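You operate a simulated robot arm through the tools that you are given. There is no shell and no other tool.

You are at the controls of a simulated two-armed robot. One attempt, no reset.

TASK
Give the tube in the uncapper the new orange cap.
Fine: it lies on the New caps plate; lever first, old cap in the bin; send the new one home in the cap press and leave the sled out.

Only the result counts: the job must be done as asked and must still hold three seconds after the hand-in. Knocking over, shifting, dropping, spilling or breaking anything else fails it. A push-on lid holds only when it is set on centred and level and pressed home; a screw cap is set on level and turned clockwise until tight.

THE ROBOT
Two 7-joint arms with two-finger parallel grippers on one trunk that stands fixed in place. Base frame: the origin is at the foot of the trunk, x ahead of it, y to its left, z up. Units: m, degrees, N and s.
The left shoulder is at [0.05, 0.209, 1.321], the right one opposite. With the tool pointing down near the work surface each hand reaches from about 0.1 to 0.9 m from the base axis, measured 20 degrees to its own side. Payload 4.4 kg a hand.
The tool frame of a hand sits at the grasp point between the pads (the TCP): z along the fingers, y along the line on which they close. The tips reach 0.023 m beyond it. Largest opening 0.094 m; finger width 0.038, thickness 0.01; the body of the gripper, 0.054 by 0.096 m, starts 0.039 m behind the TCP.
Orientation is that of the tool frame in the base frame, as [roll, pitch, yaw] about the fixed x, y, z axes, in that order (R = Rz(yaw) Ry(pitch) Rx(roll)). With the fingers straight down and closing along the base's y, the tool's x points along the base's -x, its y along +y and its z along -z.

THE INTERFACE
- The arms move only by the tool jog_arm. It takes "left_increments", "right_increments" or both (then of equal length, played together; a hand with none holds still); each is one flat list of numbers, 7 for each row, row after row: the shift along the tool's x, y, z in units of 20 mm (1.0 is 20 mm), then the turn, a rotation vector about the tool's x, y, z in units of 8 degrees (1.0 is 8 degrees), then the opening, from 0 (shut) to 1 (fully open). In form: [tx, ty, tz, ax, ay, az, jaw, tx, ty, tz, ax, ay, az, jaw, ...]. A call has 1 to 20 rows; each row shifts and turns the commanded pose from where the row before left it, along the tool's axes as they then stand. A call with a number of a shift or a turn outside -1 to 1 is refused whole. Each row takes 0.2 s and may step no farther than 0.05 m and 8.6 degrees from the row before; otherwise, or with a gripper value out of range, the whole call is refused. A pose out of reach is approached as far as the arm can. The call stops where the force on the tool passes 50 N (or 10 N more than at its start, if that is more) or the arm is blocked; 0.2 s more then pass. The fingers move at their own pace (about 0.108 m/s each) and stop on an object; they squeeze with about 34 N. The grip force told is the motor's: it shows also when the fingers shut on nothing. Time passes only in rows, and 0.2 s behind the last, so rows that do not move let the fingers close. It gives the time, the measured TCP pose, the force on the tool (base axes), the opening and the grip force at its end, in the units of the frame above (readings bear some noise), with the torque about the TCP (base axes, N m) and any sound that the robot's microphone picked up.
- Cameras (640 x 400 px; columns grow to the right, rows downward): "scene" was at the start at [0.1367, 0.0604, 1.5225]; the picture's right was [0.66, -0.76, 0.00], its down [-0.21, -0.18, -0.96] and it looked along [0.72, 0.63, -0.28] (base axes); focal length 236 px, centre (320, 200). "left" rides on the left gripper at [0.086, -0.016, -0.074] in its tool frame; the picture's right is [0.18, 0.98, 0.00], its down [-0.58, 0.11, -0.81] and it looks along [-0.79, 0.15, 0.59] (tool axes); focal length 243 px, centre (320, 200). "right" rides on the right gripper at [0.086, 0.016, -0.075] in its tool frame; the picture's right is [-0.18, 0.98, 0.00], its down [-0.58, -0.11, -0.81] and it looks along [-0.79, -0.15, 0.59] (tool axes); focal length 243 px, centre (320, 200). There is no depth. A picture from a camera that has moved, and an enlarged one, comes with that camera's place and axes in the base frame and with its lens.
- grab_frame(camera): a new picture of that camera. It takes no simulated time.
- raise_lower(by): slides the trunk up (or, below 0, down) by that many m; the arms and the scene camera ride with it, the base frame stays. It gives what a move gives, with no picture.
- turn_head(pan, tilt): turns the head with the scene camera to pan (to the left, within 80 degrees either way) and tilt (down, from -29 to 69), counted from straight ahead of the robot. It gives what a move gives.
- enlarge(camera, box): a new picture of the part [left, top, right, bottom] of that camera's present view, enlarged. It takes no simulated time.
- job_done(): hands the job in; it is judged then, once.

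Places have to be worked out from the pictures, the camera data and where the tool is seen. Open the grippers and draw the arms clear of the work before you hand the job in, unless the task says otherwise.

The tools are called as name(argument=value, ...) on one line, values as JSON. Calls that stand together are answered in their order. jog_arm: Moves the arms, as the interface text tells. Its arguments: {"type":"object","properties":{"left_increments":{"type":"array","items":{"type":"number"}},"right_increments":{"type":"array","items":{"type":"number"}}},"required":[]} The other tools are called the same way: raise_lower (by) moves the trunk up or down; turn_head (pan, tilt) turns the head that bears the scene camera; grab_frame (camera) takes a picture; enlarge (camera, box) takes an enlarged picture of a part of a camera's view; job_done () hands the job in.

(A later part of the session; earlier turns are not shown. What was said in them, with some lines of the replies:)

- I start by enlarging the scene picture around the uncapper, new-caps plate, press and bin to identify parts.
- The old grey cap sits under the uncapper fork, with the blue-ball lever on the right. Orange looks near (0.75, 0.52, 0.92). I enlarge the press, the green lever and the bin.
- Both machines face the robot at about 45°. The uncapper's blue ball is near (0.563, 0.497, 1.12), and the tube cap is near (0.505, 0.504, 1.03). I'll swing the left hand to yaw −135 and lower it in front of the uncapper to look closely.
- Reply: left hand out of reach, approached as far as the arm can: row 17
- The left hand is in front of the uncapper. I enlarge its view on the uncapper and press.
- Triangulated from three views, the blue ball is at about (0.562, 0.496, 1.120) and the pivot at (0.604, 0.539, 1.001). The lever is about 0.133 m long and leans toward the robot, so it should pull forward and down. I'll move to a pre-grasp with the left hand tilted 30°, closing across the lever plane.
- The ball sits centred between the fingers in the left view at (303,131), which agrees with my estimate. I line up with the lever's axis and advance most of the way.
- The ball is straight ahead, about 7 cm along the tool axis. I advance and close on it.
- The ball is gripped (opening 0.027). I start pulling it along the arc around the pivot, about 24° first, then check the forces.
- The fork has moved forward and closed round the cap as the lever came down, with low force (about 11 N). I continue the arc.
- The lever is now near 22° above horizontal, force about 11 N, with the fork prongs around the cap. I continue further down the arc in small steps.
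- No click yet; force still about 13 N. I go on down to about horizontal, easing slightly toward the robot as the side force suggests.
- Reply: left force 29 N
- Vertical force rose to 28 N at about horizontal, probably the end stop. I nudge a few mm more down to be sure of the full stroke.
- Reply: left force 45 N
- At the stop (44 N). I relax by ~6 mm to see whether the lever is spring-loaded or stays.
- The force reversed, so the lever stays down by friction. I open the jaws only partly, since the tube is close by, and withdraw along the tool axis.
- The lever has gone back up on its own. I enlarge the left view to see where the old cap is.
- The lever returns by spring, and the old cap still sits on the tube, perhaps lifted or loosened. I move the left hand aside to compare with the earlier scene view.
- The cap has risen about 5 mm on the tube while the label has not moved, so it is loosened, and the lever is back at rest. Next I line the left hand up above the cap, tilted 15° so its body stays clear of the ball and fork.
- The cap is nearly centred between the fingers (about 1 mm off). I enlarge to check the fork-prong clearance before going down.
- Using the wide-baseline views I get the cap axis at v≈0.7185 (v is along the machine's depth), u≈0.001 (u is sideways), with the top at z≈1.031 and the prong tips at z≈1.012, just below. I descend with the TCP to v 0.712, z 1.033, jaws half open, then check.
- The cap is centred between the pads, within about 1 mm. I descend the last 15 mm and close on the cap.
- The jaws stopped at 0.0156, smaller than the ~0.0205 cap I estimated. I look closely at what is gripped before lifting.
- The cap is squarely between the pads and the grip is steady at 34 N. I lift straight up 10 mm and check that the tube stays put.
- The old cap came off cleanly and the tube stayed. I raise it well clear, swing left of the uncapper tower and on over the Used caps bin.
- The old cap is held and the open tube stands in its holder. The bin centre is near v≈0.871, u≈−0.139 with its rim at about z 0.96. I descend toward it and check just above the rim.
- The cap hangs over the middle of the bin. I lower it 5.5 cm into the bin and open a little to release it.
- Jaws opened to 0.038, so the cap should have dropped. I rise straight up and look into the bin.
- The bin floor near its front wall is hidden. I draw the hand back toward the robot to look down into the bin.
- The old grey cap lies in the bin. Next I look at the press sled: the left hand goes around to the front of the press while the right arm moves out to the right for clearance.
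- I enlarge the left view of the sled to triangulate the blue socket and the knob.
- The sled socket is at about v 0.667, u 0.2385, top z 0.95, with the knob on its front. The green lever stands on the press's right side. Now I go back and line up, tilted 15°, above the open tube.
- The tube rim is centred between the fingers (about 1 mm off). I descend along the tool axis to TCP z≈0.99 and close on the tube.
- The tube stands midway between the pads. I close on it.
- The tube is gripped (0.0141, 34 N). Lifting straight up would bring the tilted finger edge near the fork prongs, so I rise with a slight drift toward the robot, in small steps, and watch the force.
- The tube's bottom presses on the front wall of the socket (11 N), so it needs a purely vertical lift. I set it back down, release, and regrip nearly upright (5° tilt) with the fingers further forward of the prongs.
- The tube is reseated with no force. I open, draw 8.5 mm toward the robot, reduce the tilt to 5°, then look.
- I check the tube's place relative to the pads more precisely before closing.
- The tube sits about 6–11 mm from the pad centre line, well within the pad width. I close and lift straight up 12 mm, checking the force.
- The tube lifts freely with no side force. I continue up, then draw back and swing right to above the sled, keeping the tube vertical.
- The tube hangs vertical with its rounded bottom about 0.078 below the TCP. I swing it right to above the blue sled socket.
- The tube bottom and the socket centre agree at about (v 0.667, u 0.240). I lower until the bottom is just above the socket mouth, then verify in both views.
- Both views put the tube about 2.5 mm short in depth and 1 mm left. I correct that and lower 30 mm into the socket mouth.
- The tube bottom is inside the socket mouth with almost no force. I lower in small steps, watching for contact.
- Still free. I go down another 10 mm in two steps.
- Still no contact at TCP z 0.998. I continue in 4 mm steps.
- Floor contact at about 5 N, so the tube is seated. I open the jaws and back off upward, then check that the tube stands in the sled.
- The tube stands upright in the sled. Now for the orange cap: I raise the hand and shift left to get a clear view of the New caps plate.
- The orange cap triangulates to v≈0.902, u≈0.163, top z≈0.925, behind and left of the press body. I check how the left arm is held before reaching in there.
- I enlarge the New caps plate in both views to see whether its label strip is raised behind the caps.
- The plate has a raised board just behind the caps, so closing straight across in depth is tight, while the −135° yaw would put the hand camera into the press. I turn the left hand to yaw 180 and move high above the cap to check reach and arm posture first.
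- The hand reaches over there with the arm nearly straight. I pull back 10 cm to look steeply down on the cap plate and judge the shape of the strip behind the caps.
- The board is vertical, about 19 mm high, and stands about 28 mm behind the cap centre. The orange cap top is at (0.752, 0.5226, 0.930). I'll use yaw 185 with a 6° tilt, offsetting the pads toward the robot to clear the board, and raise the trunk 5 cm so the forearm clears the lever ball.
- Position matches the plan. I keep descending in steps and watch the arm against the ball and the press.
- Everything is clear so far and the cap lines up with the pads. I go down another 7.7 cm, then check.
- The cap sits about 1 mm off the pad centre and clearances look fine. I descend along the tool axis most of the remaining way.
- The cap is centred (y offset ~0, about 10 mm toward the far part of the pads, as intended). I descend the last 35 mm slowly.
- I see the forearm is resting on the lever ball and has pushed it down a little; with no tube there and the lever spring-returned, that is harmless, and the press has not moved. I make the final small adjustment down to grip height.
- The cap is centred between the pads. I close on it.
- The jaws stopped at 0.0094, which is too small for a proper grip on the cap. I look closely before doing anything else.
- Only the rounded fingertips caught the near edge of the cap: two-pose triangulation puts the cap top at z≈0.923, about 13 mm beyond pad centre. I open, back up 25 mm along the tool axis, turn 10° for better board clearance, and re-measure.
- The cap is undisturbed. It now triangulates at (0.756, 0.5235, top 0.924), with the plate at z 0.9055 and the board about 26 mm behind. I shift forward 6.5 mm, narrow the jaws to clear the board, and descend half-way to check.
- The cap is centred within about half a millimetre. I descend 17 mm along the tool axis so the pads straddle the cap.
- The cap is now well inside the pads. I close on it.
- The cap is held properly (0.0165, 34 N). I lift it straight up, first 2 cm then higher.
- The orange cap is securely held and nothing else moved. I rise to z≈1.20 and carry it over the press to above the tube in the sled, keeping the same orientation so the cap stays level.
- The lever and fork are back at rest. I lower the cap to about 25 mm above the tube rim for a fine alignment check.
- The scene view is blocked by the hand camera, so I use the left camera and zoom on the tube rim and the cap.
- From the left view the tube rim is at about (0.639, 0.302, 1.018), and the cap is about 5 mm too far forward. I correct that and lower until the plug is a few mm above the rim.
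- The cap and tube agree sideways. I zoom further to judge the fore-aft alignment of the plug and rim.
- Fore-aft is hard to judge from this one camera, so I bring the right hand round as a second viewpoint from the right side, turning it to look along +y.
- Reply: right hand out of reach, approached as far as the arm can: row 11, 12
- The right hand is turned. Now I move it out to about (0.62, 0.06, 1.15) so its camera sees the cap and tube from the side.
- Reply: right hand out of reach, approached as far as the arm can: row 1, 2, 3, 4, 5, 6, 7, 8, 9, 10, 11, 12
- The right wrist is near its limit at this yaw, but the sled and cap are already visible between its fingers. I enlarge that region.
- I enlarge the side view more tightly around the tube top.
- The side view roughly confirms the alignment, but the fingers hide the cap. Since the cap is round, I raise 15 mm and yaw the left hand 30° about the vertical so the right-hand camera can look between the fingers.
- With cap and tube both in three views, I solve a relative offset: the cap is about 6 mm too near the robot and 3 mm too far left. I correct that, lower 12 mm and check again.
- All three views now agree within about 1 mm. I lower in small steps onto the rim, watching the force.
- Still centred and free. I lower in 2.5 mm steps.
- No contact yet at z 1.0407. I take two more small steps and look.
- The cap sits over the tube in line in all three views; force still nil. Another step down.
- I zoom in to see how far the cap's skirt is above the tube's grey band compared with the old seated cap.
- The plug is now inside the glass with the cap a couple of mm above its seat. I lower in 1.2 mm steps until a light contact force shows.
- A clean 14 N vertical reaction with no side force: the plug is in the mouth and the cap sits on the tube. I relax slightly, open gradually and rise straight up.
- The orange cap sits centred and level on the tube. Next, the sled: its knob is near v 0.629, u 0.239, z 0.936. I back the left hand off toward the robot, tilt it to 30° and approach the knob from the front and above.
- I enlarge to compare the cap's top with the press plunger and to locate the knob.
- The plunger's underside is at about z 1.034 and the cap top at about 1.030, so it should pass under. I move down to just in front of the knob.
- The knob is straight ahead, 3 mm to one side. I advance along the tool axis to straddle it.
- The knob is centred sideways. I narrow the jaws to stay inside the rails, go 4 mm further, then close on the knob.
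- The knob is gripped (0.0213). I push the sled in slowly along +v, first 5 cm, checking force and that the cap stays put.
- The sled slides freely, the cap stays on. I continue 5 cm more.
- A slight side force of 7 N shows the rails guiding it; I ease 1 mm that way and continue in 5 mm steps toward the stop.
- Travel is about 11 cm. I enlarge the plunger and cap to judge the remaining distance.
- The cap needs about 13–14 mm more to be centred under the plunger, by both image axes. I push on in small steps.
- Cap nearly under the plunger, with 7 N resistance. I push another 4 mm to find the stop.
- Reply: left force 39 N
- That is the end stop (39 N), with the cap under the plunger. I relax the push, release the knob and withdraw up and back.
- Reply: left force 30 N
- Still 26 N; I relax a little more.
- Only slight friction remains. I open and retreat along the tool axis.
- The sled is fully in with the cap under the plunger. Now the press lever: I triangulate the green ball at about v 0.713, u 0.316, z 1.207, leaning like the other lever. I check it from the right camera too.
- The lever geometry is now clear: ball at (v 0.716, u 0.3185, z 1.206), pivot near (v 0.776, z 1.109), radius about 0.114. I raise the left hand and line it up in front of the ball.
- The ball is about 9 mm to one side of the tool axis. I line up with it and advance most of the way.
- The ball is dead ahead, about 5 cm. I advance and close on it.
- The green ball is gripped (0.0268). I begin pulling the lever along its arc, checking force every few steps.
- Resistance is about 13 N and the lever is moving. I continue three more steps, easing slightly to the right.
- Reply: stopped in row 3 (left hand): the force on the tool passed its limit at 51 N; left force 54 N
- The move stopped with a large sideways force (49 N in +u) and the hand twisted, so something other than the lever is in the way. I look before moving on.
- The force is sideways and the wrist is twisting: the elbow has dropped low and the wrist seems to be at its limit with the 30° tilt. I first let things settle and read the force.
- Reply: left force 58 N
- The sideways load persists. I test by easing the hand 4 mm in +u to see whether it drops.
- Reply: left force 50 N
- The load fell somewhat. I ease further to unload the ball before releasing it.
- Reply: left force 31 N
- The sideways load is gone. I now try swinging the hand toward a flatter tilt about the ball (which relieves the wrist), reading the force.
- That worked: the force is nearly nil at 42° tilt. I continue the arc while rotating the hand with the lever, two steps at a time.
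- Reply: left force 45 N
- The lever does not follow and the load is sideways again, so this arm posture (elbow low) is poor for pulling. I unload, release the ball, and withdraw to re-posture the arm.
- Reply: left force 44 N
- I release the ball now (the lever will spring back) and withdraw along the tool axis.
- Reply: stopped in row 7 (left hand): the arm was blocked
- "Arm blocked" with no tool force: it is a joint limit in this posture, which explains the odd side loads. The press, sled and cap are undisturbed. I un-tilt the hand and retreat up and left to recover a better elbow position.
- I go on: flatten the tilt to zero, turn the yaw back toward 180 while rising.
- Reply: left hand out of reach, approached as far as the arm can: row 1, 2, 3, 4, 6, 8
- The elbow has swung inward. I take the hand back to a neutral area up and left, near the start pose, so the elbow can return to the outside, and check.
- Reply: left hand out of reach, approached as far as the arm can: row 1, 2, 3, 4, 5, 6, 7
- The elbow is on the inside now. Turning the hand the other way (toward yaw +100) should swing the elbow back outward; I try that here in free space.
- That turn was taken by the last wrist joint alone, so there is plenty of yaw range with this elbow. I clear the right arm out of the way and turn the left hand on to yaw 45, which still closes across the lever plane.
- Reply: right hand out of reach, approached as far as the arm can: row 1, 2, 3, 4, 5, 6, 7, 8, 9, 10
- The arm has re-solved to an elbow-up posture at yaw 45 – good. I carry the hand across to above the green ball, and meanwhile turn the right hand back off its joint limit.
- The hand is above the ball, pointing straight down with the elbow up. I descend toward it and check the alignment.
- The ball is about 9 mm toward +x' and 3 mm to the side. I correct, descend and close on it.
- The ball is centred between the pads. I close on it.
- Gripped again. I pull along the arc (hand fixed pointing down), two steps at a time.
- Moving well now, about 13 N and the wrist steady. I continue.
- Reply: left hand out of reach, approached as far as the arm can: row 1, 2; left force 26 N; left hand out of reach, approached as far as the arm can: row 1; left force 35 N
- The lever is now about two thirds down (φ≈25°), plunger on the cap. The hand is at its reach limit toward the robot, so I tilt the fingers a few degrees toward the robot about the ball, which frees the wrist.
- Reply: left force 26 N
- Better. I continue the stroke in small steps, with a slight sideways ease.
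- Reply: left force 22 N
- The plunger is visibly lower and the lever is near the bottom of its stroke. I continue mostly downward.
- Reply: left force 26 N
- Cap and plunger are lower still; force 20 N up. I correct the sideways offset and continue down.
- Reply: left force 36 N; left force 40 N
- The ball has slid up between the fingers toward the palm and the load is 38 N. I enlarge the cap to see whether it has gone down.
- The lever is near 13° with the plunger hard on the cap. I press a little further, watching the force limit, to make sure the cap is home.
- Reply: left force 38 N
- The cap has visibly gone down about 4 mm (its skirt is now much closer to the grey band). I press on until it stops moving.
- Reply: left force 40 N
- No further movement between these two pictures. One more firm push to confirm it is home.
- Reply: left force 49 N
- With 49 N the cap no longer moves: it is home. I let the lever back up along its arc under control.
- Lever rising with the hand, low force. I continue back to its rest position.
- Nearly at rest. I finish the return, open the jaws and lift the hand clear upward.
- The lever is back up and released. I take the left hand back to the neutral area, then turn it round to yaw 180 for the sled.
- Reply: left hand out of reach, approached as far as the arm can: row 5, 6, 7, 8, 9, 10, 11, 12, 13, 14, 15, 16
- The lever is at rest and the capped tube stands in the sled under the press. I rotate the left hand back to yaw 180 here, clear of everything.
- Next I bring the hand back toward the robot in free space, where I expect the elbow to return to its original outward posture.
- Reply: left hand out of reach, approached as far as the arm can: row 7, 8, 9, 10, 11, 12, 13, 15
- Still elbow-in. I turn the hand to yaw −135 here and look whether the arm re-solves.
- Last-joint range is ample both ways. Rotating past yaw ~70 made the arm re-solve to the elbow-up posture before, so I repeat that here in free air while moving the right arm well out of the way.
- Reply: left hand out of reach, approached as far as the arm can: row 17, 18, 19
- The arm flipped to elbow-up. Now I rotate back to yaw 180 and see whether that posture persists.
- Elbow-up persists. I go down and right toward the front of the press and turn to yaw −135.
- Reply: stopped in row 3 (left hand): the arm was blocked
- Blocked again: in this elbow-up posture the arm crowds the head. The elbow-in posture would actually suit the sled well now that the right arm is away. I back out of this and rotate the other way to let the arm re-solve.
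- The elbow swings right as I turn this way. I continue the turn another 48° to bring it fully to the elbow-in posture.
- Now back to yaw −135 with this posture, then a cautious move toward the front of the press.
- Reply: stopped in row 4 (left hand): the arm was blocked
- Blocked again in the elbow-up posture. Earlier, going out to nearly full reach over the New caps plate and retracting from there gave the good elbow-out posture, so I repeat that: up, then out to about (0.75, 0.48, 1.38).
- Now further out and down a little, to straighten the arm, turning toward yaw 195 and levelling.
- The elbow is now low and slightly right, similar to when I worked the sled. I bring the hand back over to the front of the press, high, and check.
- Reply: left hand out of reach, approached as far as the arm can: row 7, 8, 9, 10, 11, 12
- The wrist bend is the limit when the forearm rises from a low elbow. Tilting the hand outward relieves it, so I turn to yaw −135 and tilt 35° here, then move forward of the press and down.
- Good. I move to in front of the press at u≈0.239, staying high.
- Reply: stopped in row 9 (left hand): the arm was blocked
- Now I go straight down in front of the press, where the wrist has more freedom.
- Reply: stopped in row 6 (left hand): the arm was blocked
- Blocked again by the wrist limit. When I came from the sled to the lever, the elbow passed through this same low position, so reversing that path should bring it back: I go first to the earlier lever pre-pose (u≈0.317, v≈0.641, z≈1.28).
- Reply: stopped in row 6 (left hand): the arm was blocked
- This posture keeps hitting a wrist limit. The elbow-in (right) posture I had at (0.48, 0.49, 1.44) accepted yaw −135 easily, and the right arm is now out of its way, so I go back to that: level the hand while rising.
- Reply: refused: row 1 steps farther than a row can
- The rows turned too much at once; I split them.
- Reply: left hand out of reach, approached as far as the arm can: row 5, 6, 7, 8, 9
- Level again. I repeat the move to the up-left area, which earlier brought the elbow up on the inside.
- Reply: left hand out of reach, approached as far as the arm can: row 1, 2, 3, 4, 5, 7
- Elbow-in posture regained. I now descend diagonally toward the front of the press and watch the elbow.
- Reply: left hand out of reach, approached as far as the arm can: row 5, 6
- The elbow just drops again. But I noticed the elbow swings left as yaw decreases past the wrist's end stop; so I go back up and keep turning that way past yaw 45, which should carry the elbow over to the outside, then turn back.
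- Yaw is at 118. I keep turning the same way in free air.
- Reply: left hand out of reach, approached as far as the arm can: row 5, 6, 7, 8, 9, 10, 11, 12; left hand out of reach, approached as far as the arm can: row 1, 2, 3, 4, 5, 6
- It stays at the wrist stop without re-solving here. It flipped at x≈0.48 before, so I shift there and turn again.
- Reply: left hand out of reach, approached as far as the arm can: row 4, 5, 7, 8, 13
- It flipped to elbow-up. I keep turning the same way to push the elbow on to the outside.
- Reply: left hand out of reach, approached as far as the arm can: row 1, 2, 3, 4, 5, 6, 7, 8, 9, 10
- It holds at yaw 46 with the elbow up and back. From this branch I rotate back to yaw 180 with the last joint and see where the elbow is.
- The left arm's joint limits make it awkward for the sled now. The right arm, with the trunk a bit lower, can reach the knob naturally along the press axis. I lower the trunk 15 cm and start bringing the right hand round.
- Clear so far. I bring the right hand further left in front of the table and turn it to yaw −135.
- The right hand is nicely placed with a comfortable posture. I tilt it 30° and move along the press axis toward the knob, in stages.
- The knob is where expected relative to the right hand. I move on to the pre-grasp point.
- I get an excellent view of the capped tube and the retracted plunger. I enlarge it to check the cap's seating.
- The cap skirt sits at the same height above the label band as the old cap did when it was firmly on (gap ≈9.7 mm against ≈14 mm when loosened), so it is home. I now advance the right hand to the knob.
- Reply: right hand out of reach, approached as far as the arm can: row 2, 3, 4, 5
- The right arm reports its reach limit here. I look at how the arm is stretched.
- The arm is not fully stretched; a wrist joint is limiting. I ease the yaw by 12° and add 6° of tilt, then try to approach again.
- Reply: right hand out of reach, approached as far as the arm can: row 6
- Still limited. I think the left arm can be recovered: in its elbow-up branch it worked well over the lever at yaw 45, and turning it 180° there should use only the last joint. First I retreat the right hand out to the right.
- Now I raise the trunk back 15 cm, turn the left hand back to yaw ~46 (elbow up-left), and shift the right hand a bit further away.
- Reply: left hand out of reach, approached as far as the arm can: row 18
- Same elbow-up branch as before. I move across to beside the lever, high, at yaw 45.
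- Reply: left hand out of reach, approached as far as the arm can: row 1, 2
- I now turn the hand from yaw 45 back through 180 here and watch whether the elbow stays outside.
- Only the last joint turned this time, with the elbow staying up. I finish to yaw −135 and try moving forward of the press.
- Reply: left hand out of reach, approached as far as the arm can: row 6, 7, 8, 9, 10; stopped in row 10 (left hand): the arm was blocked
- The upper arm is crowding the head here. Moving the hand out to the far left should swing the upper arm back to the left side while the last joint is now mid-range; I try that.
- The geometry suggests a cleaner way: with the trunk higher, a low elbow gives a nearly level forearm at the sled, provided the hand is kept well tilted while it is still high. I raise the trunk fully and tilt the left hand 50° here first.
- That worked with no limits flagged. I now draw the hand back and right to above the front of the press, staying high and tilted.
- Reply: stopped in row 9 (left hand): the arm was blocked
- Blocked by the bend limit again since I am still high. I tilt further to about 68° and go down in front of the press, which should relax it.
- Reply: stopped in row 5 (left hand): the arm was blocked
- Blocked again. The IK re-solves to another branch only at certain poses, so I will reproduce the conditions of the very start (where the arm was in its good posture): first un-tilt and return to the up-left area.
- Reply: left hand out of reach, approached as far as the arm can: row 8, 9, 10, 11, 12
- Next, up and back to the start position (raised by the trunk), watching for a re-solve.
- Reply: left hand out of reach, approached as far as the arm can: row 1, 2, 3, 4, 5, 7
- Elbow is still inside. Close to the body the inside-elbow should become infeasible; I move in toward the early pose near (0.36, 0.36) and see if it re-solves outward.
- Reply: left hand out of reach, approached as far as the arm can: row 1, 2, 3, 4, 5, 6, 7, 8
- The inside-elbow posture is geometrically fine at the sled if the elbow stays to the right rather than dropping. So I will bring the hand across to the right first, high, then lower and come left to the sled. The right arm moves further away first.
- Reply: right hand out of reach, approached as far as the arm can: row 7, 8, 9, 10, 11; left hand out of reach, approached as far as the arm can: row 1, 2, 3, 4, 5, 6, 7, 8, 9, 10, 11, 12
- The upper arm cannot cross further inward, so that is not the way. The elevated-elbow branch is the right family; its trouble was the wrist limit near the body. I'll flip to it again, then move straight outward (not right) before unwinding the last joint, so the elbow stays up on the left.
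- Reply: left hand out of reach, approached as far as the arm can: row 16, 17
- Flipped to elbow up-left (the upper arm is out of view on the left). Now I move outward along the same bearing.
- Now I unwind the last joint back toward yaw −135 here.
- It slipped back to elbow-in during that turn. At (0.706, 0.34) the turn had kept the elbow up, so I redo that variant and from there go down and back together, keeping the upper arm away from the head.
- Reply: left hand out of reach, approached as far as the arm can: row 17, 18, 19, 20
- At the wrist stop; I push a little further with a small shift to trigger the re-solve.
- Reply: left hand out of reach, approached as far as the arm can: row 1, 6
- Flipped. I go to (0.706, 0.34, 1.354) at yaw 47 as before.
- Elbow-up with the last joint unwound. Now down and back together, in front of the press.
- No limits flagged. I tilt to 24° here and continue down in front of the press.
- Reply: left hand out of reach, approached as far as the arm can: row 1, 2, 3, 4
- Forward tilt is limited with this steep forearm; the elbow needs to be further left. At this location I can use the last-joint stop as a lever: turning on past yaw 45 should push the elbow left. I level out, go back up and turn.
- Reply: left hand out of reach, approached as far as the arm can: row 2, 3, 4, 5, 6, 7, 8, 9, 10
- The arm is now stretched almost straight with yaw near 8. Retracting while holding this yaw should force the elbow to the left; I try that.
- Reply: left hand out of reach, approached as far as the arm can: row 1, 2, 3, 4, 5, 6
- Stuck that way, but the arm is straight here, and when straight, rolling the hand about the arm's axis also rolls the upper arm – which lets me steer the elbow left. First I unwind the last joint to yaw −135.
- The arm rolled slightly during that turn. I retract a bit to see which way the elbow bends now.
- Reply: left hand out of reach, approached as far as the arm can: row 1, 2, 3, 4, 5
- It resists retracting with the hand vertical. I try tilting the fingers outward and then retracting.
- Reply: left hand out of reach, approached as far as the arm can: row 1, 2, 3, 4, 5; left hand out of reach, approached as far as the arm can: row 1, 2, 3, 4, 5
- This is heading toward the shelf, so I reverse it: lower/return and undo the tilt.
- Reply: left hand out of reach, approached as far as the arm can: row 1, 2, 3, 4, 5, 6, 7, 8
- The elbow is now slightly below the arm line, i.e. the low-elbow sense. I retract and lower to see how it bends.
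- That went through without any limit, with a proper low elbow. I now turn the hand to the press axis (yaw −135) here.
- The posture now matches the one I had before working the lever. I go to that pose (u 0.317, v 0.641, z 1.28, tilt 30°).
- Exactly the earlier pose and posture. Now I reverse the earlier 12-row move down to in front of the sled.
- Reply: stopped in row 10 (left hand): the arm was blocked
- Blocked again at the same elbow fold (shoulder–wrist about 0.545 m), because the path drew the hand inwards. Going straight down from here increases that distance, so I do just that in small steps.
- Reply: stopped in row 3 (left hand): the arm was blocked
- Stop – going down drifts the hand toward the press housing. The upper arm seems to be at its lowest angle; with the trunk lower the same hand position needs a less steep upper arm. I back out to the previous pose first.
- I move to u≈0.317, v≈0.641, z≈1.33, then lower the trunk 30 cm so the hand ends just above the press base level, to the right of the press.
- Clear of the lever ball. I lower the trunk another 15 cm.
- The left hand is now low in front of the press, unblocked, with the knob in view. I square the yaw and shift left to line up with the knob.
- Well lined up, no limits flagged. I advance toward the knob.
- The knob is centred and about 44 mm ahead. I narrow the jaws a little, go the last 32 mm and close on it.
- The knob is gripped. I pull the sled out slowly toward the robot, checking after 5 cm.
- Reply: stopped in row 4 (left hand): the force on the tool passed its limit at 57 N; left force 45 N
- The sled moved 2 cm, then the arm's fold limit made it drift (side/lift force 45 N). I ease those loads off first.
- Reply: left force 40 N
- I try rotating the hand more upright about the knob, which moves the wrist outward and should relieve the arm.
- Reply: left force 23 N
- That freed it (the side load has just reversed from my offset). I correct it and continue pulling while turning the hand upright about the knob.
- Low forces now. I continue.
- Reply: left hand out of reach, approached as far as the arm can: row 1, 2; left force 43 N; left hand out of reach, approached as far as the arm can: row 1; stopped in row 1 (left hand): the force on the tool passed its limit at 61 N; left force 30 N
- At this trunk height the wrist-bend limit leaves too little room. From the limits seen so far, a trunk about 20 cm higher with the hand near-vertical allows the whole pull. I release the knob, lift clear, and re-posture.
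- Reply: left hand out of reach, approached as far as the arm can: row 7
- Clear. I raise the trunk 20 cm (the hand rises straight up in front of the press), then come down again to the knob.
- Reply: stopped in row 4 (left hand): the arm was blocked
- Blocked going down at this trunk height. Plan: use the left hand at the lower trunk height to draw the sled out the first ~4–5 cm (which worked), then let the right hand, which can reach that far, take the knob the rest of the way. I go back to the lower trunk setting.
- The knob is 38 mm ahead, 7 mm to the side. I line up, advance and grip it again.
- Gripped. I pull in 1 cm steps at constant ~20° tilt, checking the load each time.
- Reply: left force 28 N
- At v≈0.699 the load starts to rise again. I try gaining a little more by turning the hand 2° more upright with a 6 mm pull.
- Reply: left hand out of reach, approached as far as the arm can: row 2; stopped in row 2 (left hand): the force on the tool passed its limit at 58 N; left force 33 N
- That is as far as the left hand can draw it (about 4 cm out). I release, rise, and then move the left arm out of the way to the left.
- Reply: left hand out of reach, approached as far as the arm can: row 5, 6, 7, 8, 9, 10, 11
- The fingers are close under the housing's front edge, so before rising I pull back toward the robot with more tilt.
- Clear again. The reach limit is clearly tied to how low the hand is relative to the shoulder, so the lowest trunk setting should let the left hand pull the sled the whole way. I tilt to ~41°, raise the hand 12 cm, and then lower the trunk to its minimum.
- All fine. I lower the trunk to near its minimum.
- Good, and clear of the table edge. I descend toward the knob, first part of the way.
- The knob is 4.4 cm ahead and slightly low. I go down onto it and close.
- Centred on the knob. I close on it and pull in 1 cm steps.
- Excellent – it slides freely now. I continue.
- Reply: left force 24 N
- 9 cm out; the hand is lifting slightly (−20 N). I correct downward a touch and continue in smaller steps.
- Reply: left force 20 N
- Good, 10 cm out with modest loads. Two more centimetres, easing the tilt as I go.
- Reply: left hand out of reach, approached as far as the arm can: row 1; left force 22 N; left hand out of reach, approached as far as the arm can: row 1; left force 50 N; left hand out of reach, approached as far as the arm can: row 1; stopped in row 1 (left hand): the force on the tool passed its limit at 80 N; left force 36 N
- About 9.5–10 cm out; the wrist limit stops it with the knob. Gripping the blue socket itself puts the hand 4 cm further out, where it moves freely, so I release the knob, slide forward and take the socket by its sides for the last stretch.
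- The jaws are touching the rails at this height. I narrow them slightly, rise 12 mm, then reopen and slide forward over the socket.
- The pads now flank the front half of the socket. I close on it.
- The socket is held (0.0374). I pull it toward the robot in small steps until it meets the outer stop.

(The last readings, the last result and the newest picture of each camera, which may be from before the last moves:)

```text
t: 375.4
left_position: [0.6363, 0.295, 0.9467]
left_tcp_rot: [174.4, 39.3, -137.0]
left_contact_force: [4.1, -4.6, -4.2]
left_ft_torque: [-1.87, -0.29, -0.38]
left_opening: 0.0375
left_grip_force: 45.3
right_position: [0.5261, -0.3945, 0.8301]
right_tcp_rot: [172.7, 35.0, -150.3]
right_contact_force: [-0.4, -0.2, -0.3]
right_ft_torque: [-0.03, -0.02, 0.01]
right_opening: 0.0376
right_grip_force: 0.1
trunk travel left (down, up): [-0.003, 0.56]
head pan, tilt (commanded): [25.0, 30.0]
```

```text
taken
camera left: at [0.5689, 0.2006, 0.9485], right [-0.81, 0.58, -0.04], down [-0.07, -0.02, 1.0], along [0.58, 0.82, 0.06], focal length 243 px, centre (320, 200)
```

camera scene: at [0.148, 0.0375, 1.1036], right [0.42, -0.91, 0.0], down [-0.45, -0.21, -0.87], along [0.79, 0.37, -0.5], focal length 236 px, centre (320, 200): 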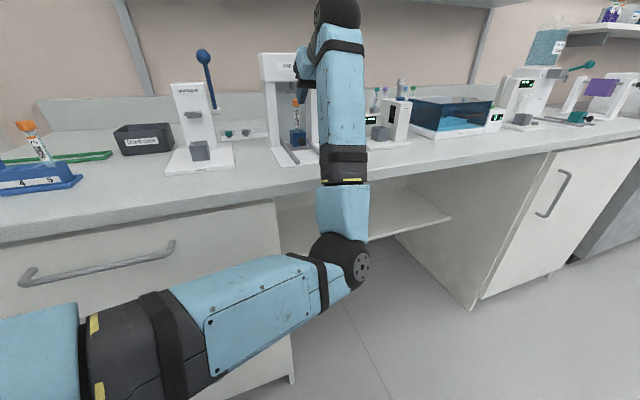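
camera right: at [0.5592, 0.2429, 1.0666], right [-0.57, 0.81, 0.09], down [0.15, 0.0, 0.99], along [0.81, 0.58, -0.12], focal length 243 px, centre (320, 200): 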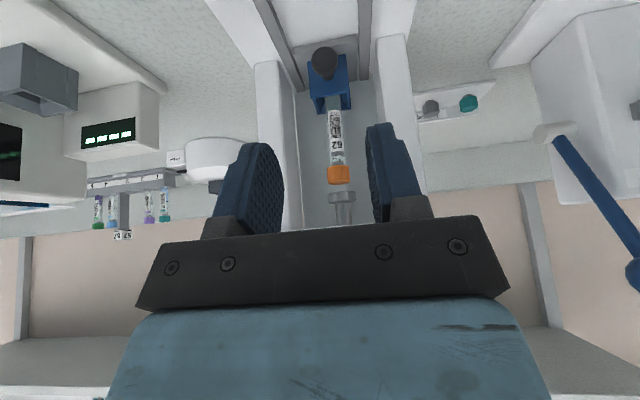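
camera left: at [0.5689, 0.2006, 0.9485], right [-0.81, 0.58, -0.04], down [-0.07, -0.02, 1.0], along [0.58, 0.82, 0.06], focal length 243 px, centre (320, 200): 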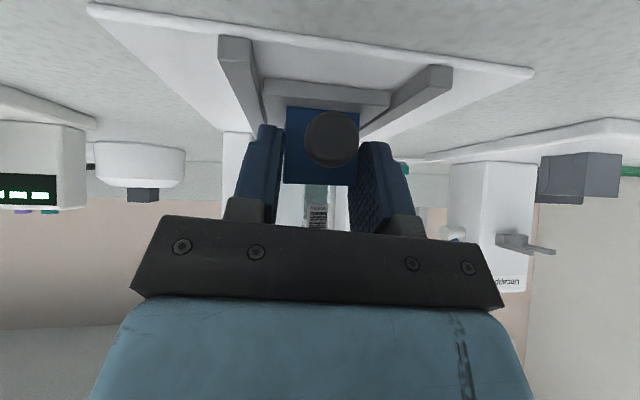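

Moving freely. Another 1.2 cm.

jog_arm(left_increments=[0.25, -0.02, -0.2, 0, 0, 0, 0.2, 0.25, -0.02, -0.2, 0, 0, 0, 0.2])

grab_frame(camera="left")

```text
t: 376.0
left_position: [0.6294, 0.2879, 0.9468]
left_tcp_rot: [174.3, 39.7, -136.8]
left_contact_force: [29.2, 19.3, 3.8]
left_ft_torque: [-1.14, -0.84, -0.08]
left_opening: 0.0374
left_grip_force: 45.0
right_position: [0.5286, -0.3935, 0.8309]
right_tcp_rot: [172.9, 35.0, -150.3]
right_contact_force: [-0.4, 0.8, 0.1]
right_ft_torque: [-0.01, 0.02, 0.0]
right_opening: 0.0375
right_grip_force: 0.0
trunk travel left (down, up): [-0.003, 0.56]
head pan, tilt (commanded): [25.0, 30.0]
```

```text
taken
camera left: at [0.562, 0.1932, 0.9479], right [-0.82, 0.58, -0.04], down [-0.07, -0.03, 1.0], along [0.57, 0.82, 0.06], focal length 243 px, centre (320, 200)
```

left: 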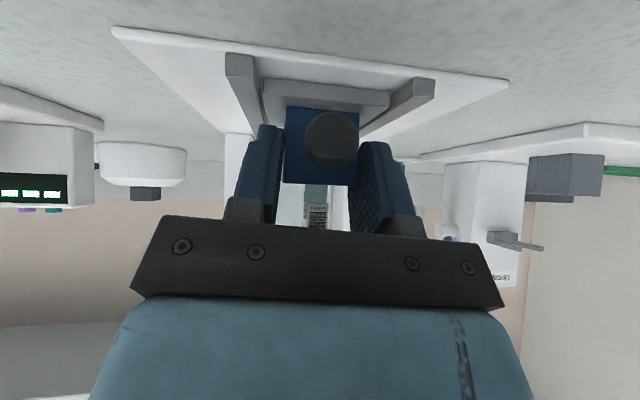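

34 N along the slide: that is the outer stop, so the sled is fully out. I relax, open and withdraw up and back.

jog_arm(left_increments=[-0.12, 0, 0.1, 0, 0, 0, 0.2, 0, 0, 0, 0, 0, 0, 0.45, 0, 0, 0, 0, 0, 0, 0.5, 0, 0, 0, 0, 0, 0, 0.5])

jog_arm(left_increments=[0, 0, -0.5, 0, 0, 0, 0.5, 0, 0, -0.8, 0, 0, 0, 0.5, -0.3, 0, -0.8, 0, 0, 0, 0.5, -0.3, 0, -0.8, 0, 0, 0, 0.5])

grab_frame(camera="left")

enlarge(camera="scene", box=[240, 30, 360, 190])

```text
t: 377.0
left_position: [0.6293, 0.2883, 0.9482]
left_tcp_rot: [174.3, 39.5, -137.1]
left_contact_force: [-0.1, -0.6, -0.3]
left_ft_torque: [0.0, 0.01, 0.01]
left_opening: 0.0471
left_grip_force: 0.2
right_position: [0.5263, -0.3956, 0.8313]
right_tcp_rot: [172.8, 34.9, -150.3]
right_contact_force: [-0.4, 0.2, -0.3]
right_ft_torque: [0.01, 0.0, 0.01]
right_opening: 0.0374
right_grip_force: 0.0
trunk travel left (down, up): [-0.003, 0.56]
head pan, tilt (commanded): [25.0, 30.0]
```

```text
t: 378.0
left_position: [0.6339, 0.2822, 0.9886]
left_tcp_rot: [174.5, 39.6, -137.2]
left_contact_force: [0.5, 1.0, 0.4]
left_ft_torque: [-0.03, 0.0, 0.0]
left_opening: 0.0474
left_grip_force: 0.1
left hand out of reach, approached as far as the arm can: row 2, 3, 4
right_position: [0.5275, -0.3939, 0.8299]
right_tcp_rot: [172.8, 35.1, -150.4]
right_contact_force: [0.3, 0.7, 0.3]
right_ft_torque: [0.01, 0.01, 0.01]
right_opening: 0.0378
right_grip_force: 0.1
trunk travel left (down, up): [-0.003, 0.56]
head pan, tilt (commanded): [25.0, 30.0]
```

```text
taken
camera left: at [0.5669, 0.1884, 0.9901], right [-0.81, 0.58, -0.05], down [-0.07, -0.02, 1.0], along [0.58, 0.81, 0.06], focal length 243 px, centre (320, 200)
```

left: 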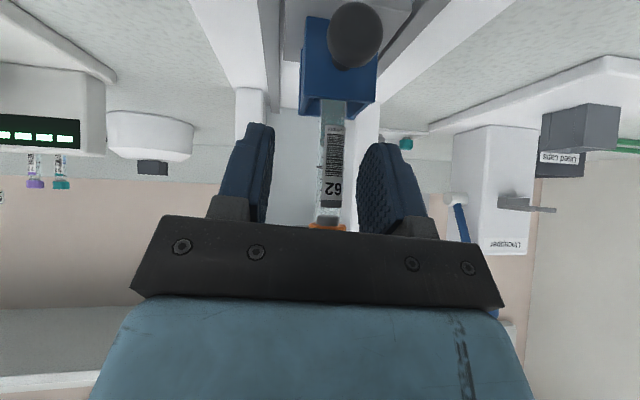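

```text
2.50 times, centred on (300, 110) of scene
camera zoom: at [0.1481, 0.0375, 1.1035], right [0.42, -0.91, 0.0], down [-0.45, -0.21, -0.87], along [0.78, 0.37, -0.5], focal length 591 px, centre (370, 425)
```

zoom: 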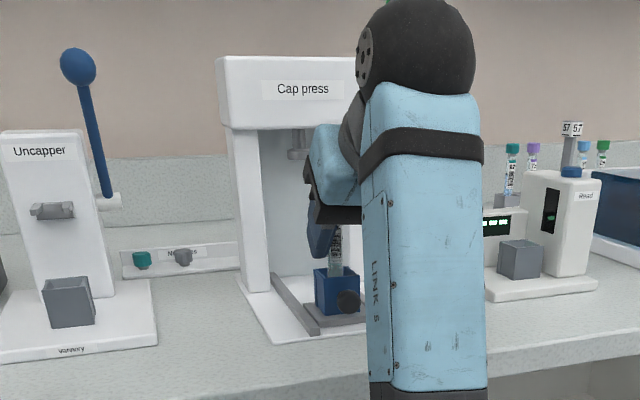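

The hand is straddling the tube with the cap between the open fingers. I centre it sideways (7 mm) and then lift it straight up with the trunk, which keeps the arm posture unchanged.

jog_arm(left_increments=[0, 0.18, 0, 0, 0, 0, 0.6, 0, 0.18, 0, 0, 0, 0, 0.6, 0, 0, 0, 0, 0, 0, 0.6])

enlarge(camera="left", box=[240, 60, 420, 240])

```text
t: 378.8
left_position: [0.6301, 0.2889, 0.9884]
left_tcp_rot: [174.5, 39.6, -137.1]
left_contact_force: [0.7, 1.0, -0.1]
left_ft_torque: [0.0, 0.01, -0.01]
left_opening: 0.0564
left_grip_force: 0.1
right_position: [0.5272, -0.3949, 0.8308]
right_tcp_rot: [172.9, 35.1, -150.4]
right_contact_force: [0.7, -0.4, 0.5]
right_ft_torque: [-0.03, -0.01, -0.04]
right_opening: 0.0375
right_grip_force: 0.1
trunk travel left (down, up): [-0.003, 0.56]
head pan, tilt (commanded): [25.0, 30.0]
```

```text
2.22 times, centred on (330, 150) of left
camera zoom: at [0.5623, 0.1943, 0.9905], right [-0.81, 0.58, -0.04], down [-0.07, -0.03, 1.0], along [0.58, 0.81, 0.06], focal length 539 px, centre (298, 311)
```

zoom: 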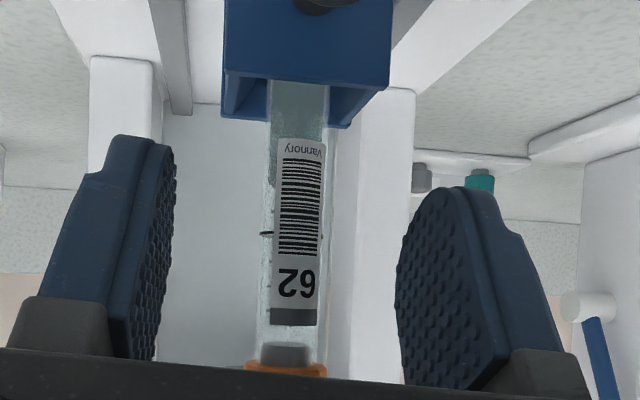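

Well centred with wide clearance. I raise the trunk 20 cm.

raise_lower(by=0.2)

grab_frame(camera="left")

enlarge(camera="scene", box=[230, 60, 390, 220])

```text
t: 381.0
left_position: [0.63, 0.2894, 1.1893]
left_tcp_rot: [174.5, 39.6, -137.2]
left_contact_force: [0.4, 0.3, 0.4]
left_ft_torque: [0.04, 0.0, -0.03]
left_opening: 0.0564
left_grip_force: 0.1
right_position: [0.5272, -0.3951, 1.0303]
right_tcp_rot: [172.8, 35.1, -150.4]
right_contact_force: [0.4, -0.8, 0.2]
right_ft_torque: [0.02, 0.0, 0.0]
right_opening: 0.0376
right_grip_force: 0.1
trunk travel left (down, up): [-0.203, 0.36]
head pan, tilt (commanded): [25.0, 30.0]
```

```text
taken
camera left: at [0.5625, 0.1942, 1.1903], right [-0.81, 0.58, -0.04], down [-0.07, -0.03, 1.0], along [0.58, 0.81, 0.06], focal length 243 px, centre (320, 200)
```

left: 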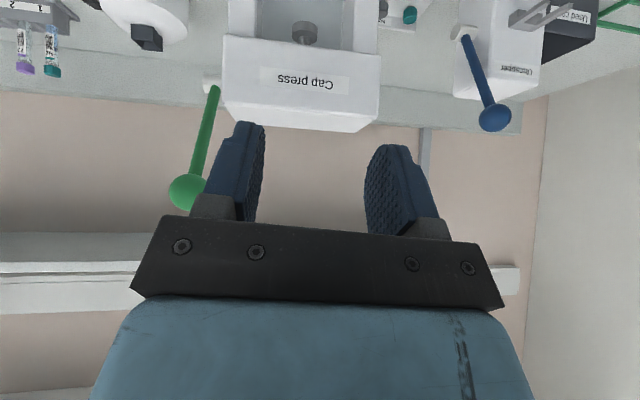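

```text
2.50 times, centred on (310, 140) of scene
camera zoom: at [0.1483, 0.0373, 1.3035], right [0.42, -0.91, 0.0], down [-0.45, -0.21, -0.87], along [0.78, 0.37, -0.5], focal length 591 px, centre (345, 350)
```

zoom: 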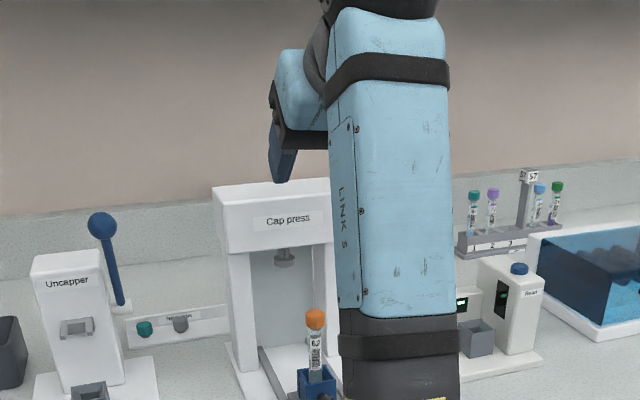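

Clear. The sled is out with the capped tube standing in it. I raise the trunk further to draw the arms well clear and take a good look.

raise_lower(by=0.2)

turn_head(pan=35, tilt=35)

grab_frame(camera="scene")

```text
t: 383.2
left_position: [0.6298, 0.2886, 1.3893]
left_tcp_rot: [174.5, 39.6, -137.2]
left_contact_force: [-0.3, -0.3, 0.1]
left_ft_torque: [-0.02, 0.01, 0.01]
left_opening: 0.0562
left_grip_force: 0.1
right_position: [0.5263, -0.3946, 1.2312]
right_tcp_rot: [172.8, 35.1, -150.4]
right_contact_force: [-0.3, 0.4, 0.0]
right_ft_torque: [-0.03, -0.02, -0.03]
right_opening: 0.0374
right_grip_force: 0.0
trunk travel left (down, up): [-0.403, 0.16]
head pan, tilt (commanded): [25.0, 30.0]
```

```text
t: 383.9
left_position: [0.6308, 0.2884, 1.3902]
left_tcp_rot: [174.5, 39.7, -137.2]
left_contact_force: [0.1, -1.0, -0.3]
left_ft_torque: [-0.01, 0.01, -0.03]
left_opening: 0.0563
left_grip_force: 0.0
right_position: [0.5273, -0.3951, 1.2305]
right_tcp_rot: [172.8, 35.1, -150.4]
right_contact_force: [-0.4, -0.1, 0.0]
right_ft_torque: [0.01, 0.01, 0.02]
right_opening: 0.0376
right_grip_force: 0.0
trunk travel left (down, up): [-0.403, 0.16]
head pan, tilt (commanded): [35.0, 35.0]
```

```text
taken
camera scene: at [0.1384, 0.0497, 1.4958], right [0.57, -0.82, 0.0], down [-0.47, -0.33, -0.82], along [0.67, 0.47, -0.57], focal length 236 px, centre (320, 200)
```

scene: 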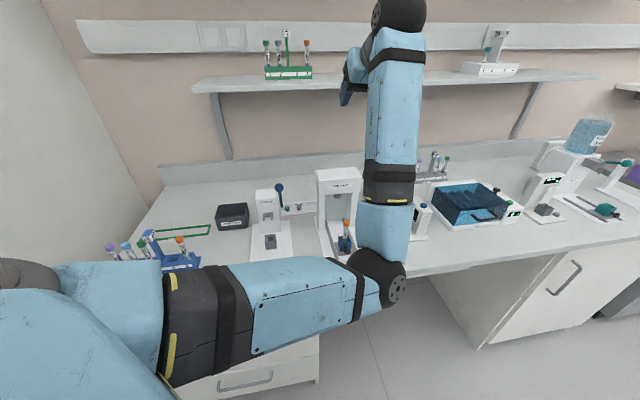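

I enlarge the capped tube in the sled to check the seating against the old cap's measure.

enlarge(camera="scene", box=[315, 200, 365, 265])

enlarge(camera="scene", box=[335, 212, 360, 252])

enlarge(camera="scene", box=[200, 160, 440, 300])

```text
6.15 times, centred on (340, 232) of scene
camera zoom: at [0.1384, 0.0497, 1.4958], right [0.57, -0.82, 0.0], down [-0.47, -0.33, -0.82], along [0.67, 0.47, -0.57], focal length 1455 px, centre (197, 0)
```

zoom: 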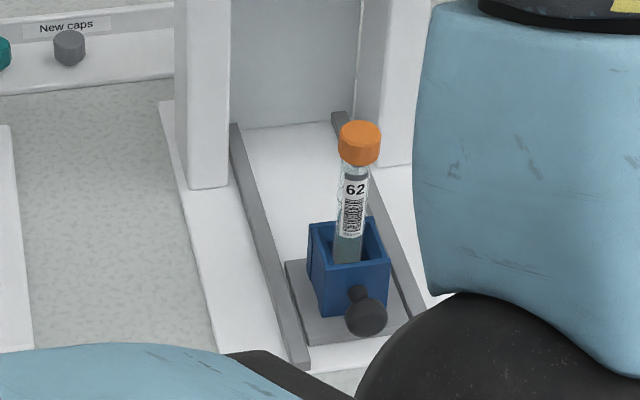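

```text
10.00 times, centred on (348, 232) of scene
camera zoom: at [0.1384, 0.0497, 1.4958], right [0.57, -0.82, 0.0], down [-0.47, -0.33, -0.82], along [0.67, 0.47, -0.57], focal length 2364 px, centre (45, -120)
```

zoom: 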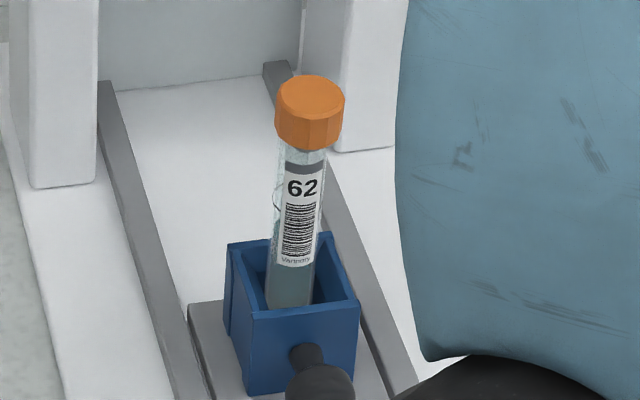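

```text
2.67 times, centred on (320, 230) of scene
camera zoom: at [0.1384, 0.0497, 1.4958], right [0.57, -0.82, 0.0], down [-0.47, -0.33, -0.82], along [0.67, 0.47, -0.57], focal length 630 px, centre (320, 120)
```

zoom: 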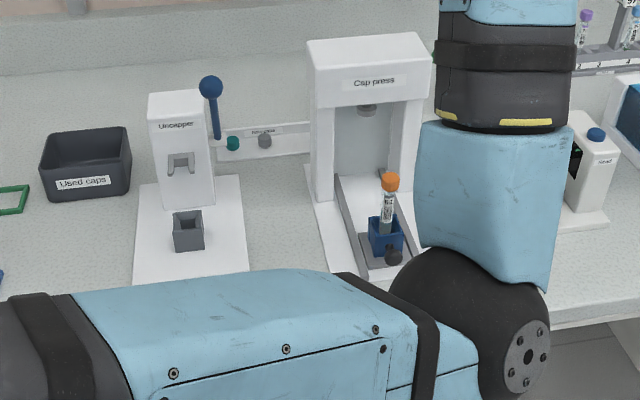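

enlarge(camera="scene", box=[340, 215, 356, 231])

turn_head(pan=41, tilt=16.4)

grab_frame(camera="scene")

```text
16.00 times, centred on (348, 223) of scene
camera zoom: at [0.1384, 0.0497, 1.4958], right [0.57, -0.82, 0.0], down [-0.47, -0.33, -0.82], along [0.67, 0.47, -0.57], focal length 3783 px, centre (-128, -168)
```

zoom: 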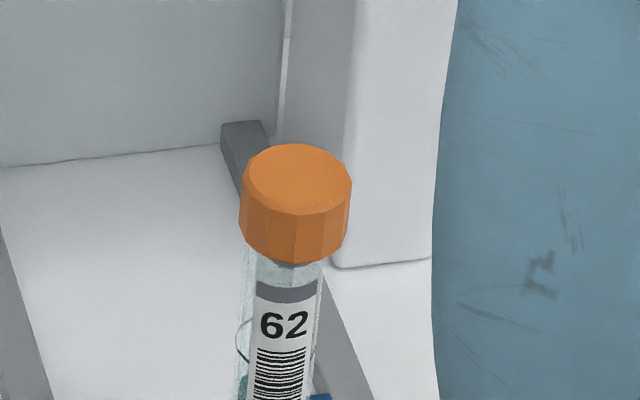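

```text
t: 384.7
left_position: [0.6299, 0.2887, 1.3882]
left_tcp_rot: [174.5, 39.6, -137.3]
left_contact_force: [0.5, 0.6, -0.2]
left_ft_torque: [0.0, -0.03, 0.04]
left_opening: 0.0565
left_grip_force: 0.2
right_position: [0.5267, -0.3936, 1.2299]
right_tcp_rot: [172.9, 35.1, -150.3]
right_contact_force: [0.7, 0.2, 0.2]
right_ft_torque: [0.02, -0.04, 0.03]
right_opening: 0.0375
right_grip_force: 0.1
trunk travel left (down, up): [-0.403, 0.16]
head pan, tilt (commanded): [41.0, 16.4]
```

```text
taken
camera scene: at [0.1367, 0.0605, 1.5254], right [0.66, -0.75, 0.0], down [-0.21, -0.19, -0.96], along [0.72, 0.63, -0.28], focal length 236 px, centre (320, 200)
```

scene: 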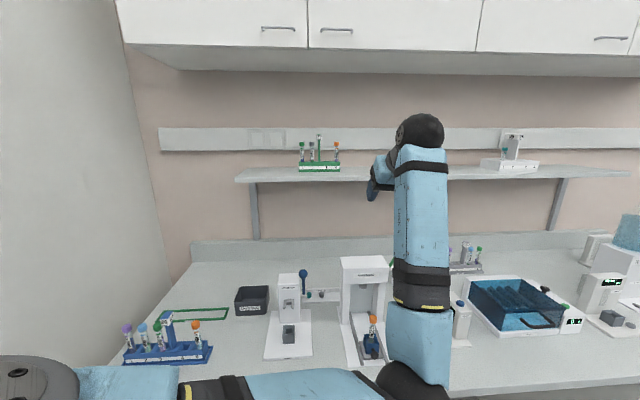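

The cap's skirt is now as close to the label band as it was under full press, clearly lower than when I first set it on, so it is home and holding; the sled is out. I raise the trunk further and open both grippers fully to finish clear of the work.

raise_lower(by=0.155)

jog_arm(left_increments=[0, 0, 0, 0, 0, 0, 1, 0, 0, 0, 0, 0, 0, 1, 0, 0, 0, 0, 0, 0, 1, 0, 0, 0, 0, 0, 0, 1], right_increments=[0, 0, 0, 0, 0, 0, 1, 0, 0, 0, 0, 0, 0, 1, 0, 0, 0, 0, 0, 0, 1, 0, 0, 0, 0, 0, 0, 1])

grab_frame(camera="scene")

enlarge(camera="scene", box=[220, 250, 420, 390])

enlarge(camera="scene", box=[345, 310, 395, 375])

```text
t: 386.5
left_position: [0.6302, 0.2886, 1.5436]
left_tcp_rot: [174.5, 39.6, -137.2]
left_contact_force: [0.1, 0.0, 0.8]
left_ft_torque: [0.0, 0.01, -0.01]
left_opening: 0.0564
left_grip_force: 0.1
right_position: [0.5282, -0.3952, 1.3853]
right_tcp_rot: [172.8, 35.1, -150.3]
right_contact_force: [0.2, -0.5, 0.4]
right_ft_torque: [0.03, -0.01, 0.01]
right_opening: 0.0377
right_grip_force: 0.1
trunk travel left (down, up): [-0.558, 0.005]
head pan, tilt (commanded): [41.0, 16.4]
```

```text
t: 387.5
left_position: [0.6295, 0.2885, 1.5454]
left_tcp_rot: [174.5, 39.6, -137.2]
left_contact_force: [0.7, -0.9, 0.7]
left_ft_torque: [-0.01, 0.01, 0.02]
left_opening: 0.094
left_grip_force: 0.2
right_position: [0.5265, -0.3947, 1.3859]
right_tcp_rot: [172.8, 35.1, -150.3]
right_contact_force: [-0.1, -0.9, -0.4]
right_ft_torque: [-0.01, -0.01, 0.01]
right_opening: 0.094
right_grip_force: 0.0
trunk travel left (down, up): [-0.558, 0.005]
head pan, tilt (commanded): [41.0, 16.4]
```

```text
taken
camera scene: at [0.1366, 0.0605, 1.6805], right [0.66, -0.75, 0.0], down [-0.21, -0.19, -0.96], along [0.72, 0.63, -0.28], focal length 236 px, centre (320, 200)
```

scene: 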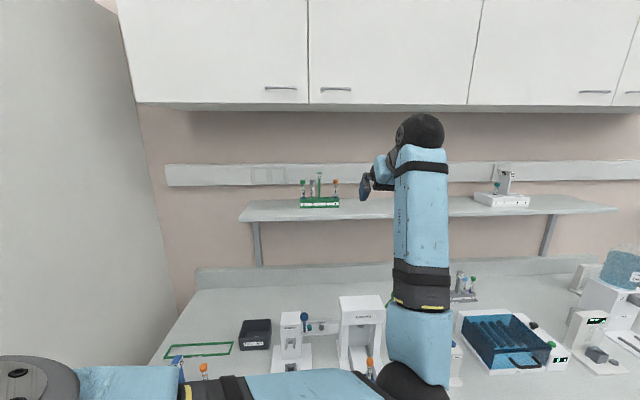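

```text
2.86 times, centred on (320, 320) of scene
camera zoom: at [0.1366, 0.0605, 1.6805], right [0.66, -0.75, 0.0], down [-0.21, -0.19, -0.96], along [0.72, 0.63, -0.28], focal length 676 px, centre (320, -143)
```

zoom: 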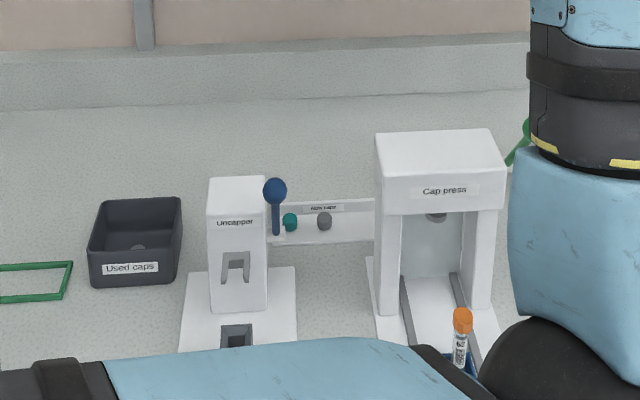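

```text
6.15 times, centred on (370, 342) of scene
camera zoom: at [0.1366, 0.0605, 1.6805], right [0.66, -0.75, 0.0], down [-0.21, -0.19, -0.96], along [0.72, 0.63, -0.28], focal length 1455 px, centre (12, -677)
```

zoom: 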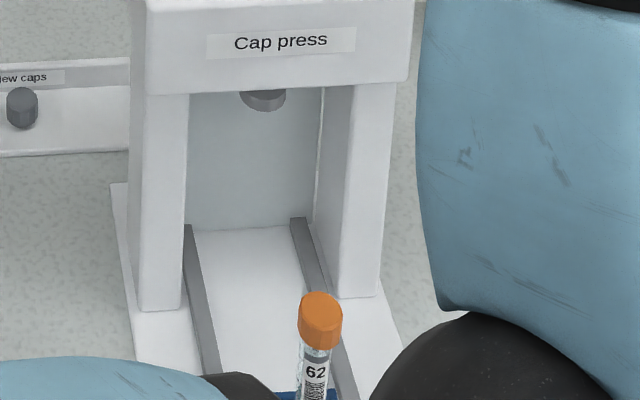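

Old cap in the bin, the tube wears the orange cap pressed home, the sled is fully out, both levers are at rest, both grippers are open and well above the bench. I hand the job in.

job_done()

```text
The job is handed in.
```

The tube from the uncapper now has the new orange cap, pressed home. It is standing in the press sled, and the sled is out at its stop. I've handed the job in; I haven't been told the result.

- **Old cap:** I pulled the uncapper lever first, then lifted the loosened cap off and dropped it in the Used caps bin.
- **New cap:** I set the orange cap on by hand and pushed the sled in. I pulled the press lever until the cap stopped going down, at 49 N on the lever. In the last close-up pictures it sits as low as it did at full press.
- **Sled:** Pulling it back out took several grips because the left arm kept reaching its joint limits. The last pull ended at the outer stop. During one pull the hand pressed down on the sled hard enough to trip the force stop (80 N).
- **Other contact:** While I was reaching for the orange cap, the left forearm pushed the uncapper lever partway down, with no tube in it. It sprang back, and both levers are now at rest.

In the final pictures nothing else looks moved. Both grippers are open, and both hands are raised well above the bench.
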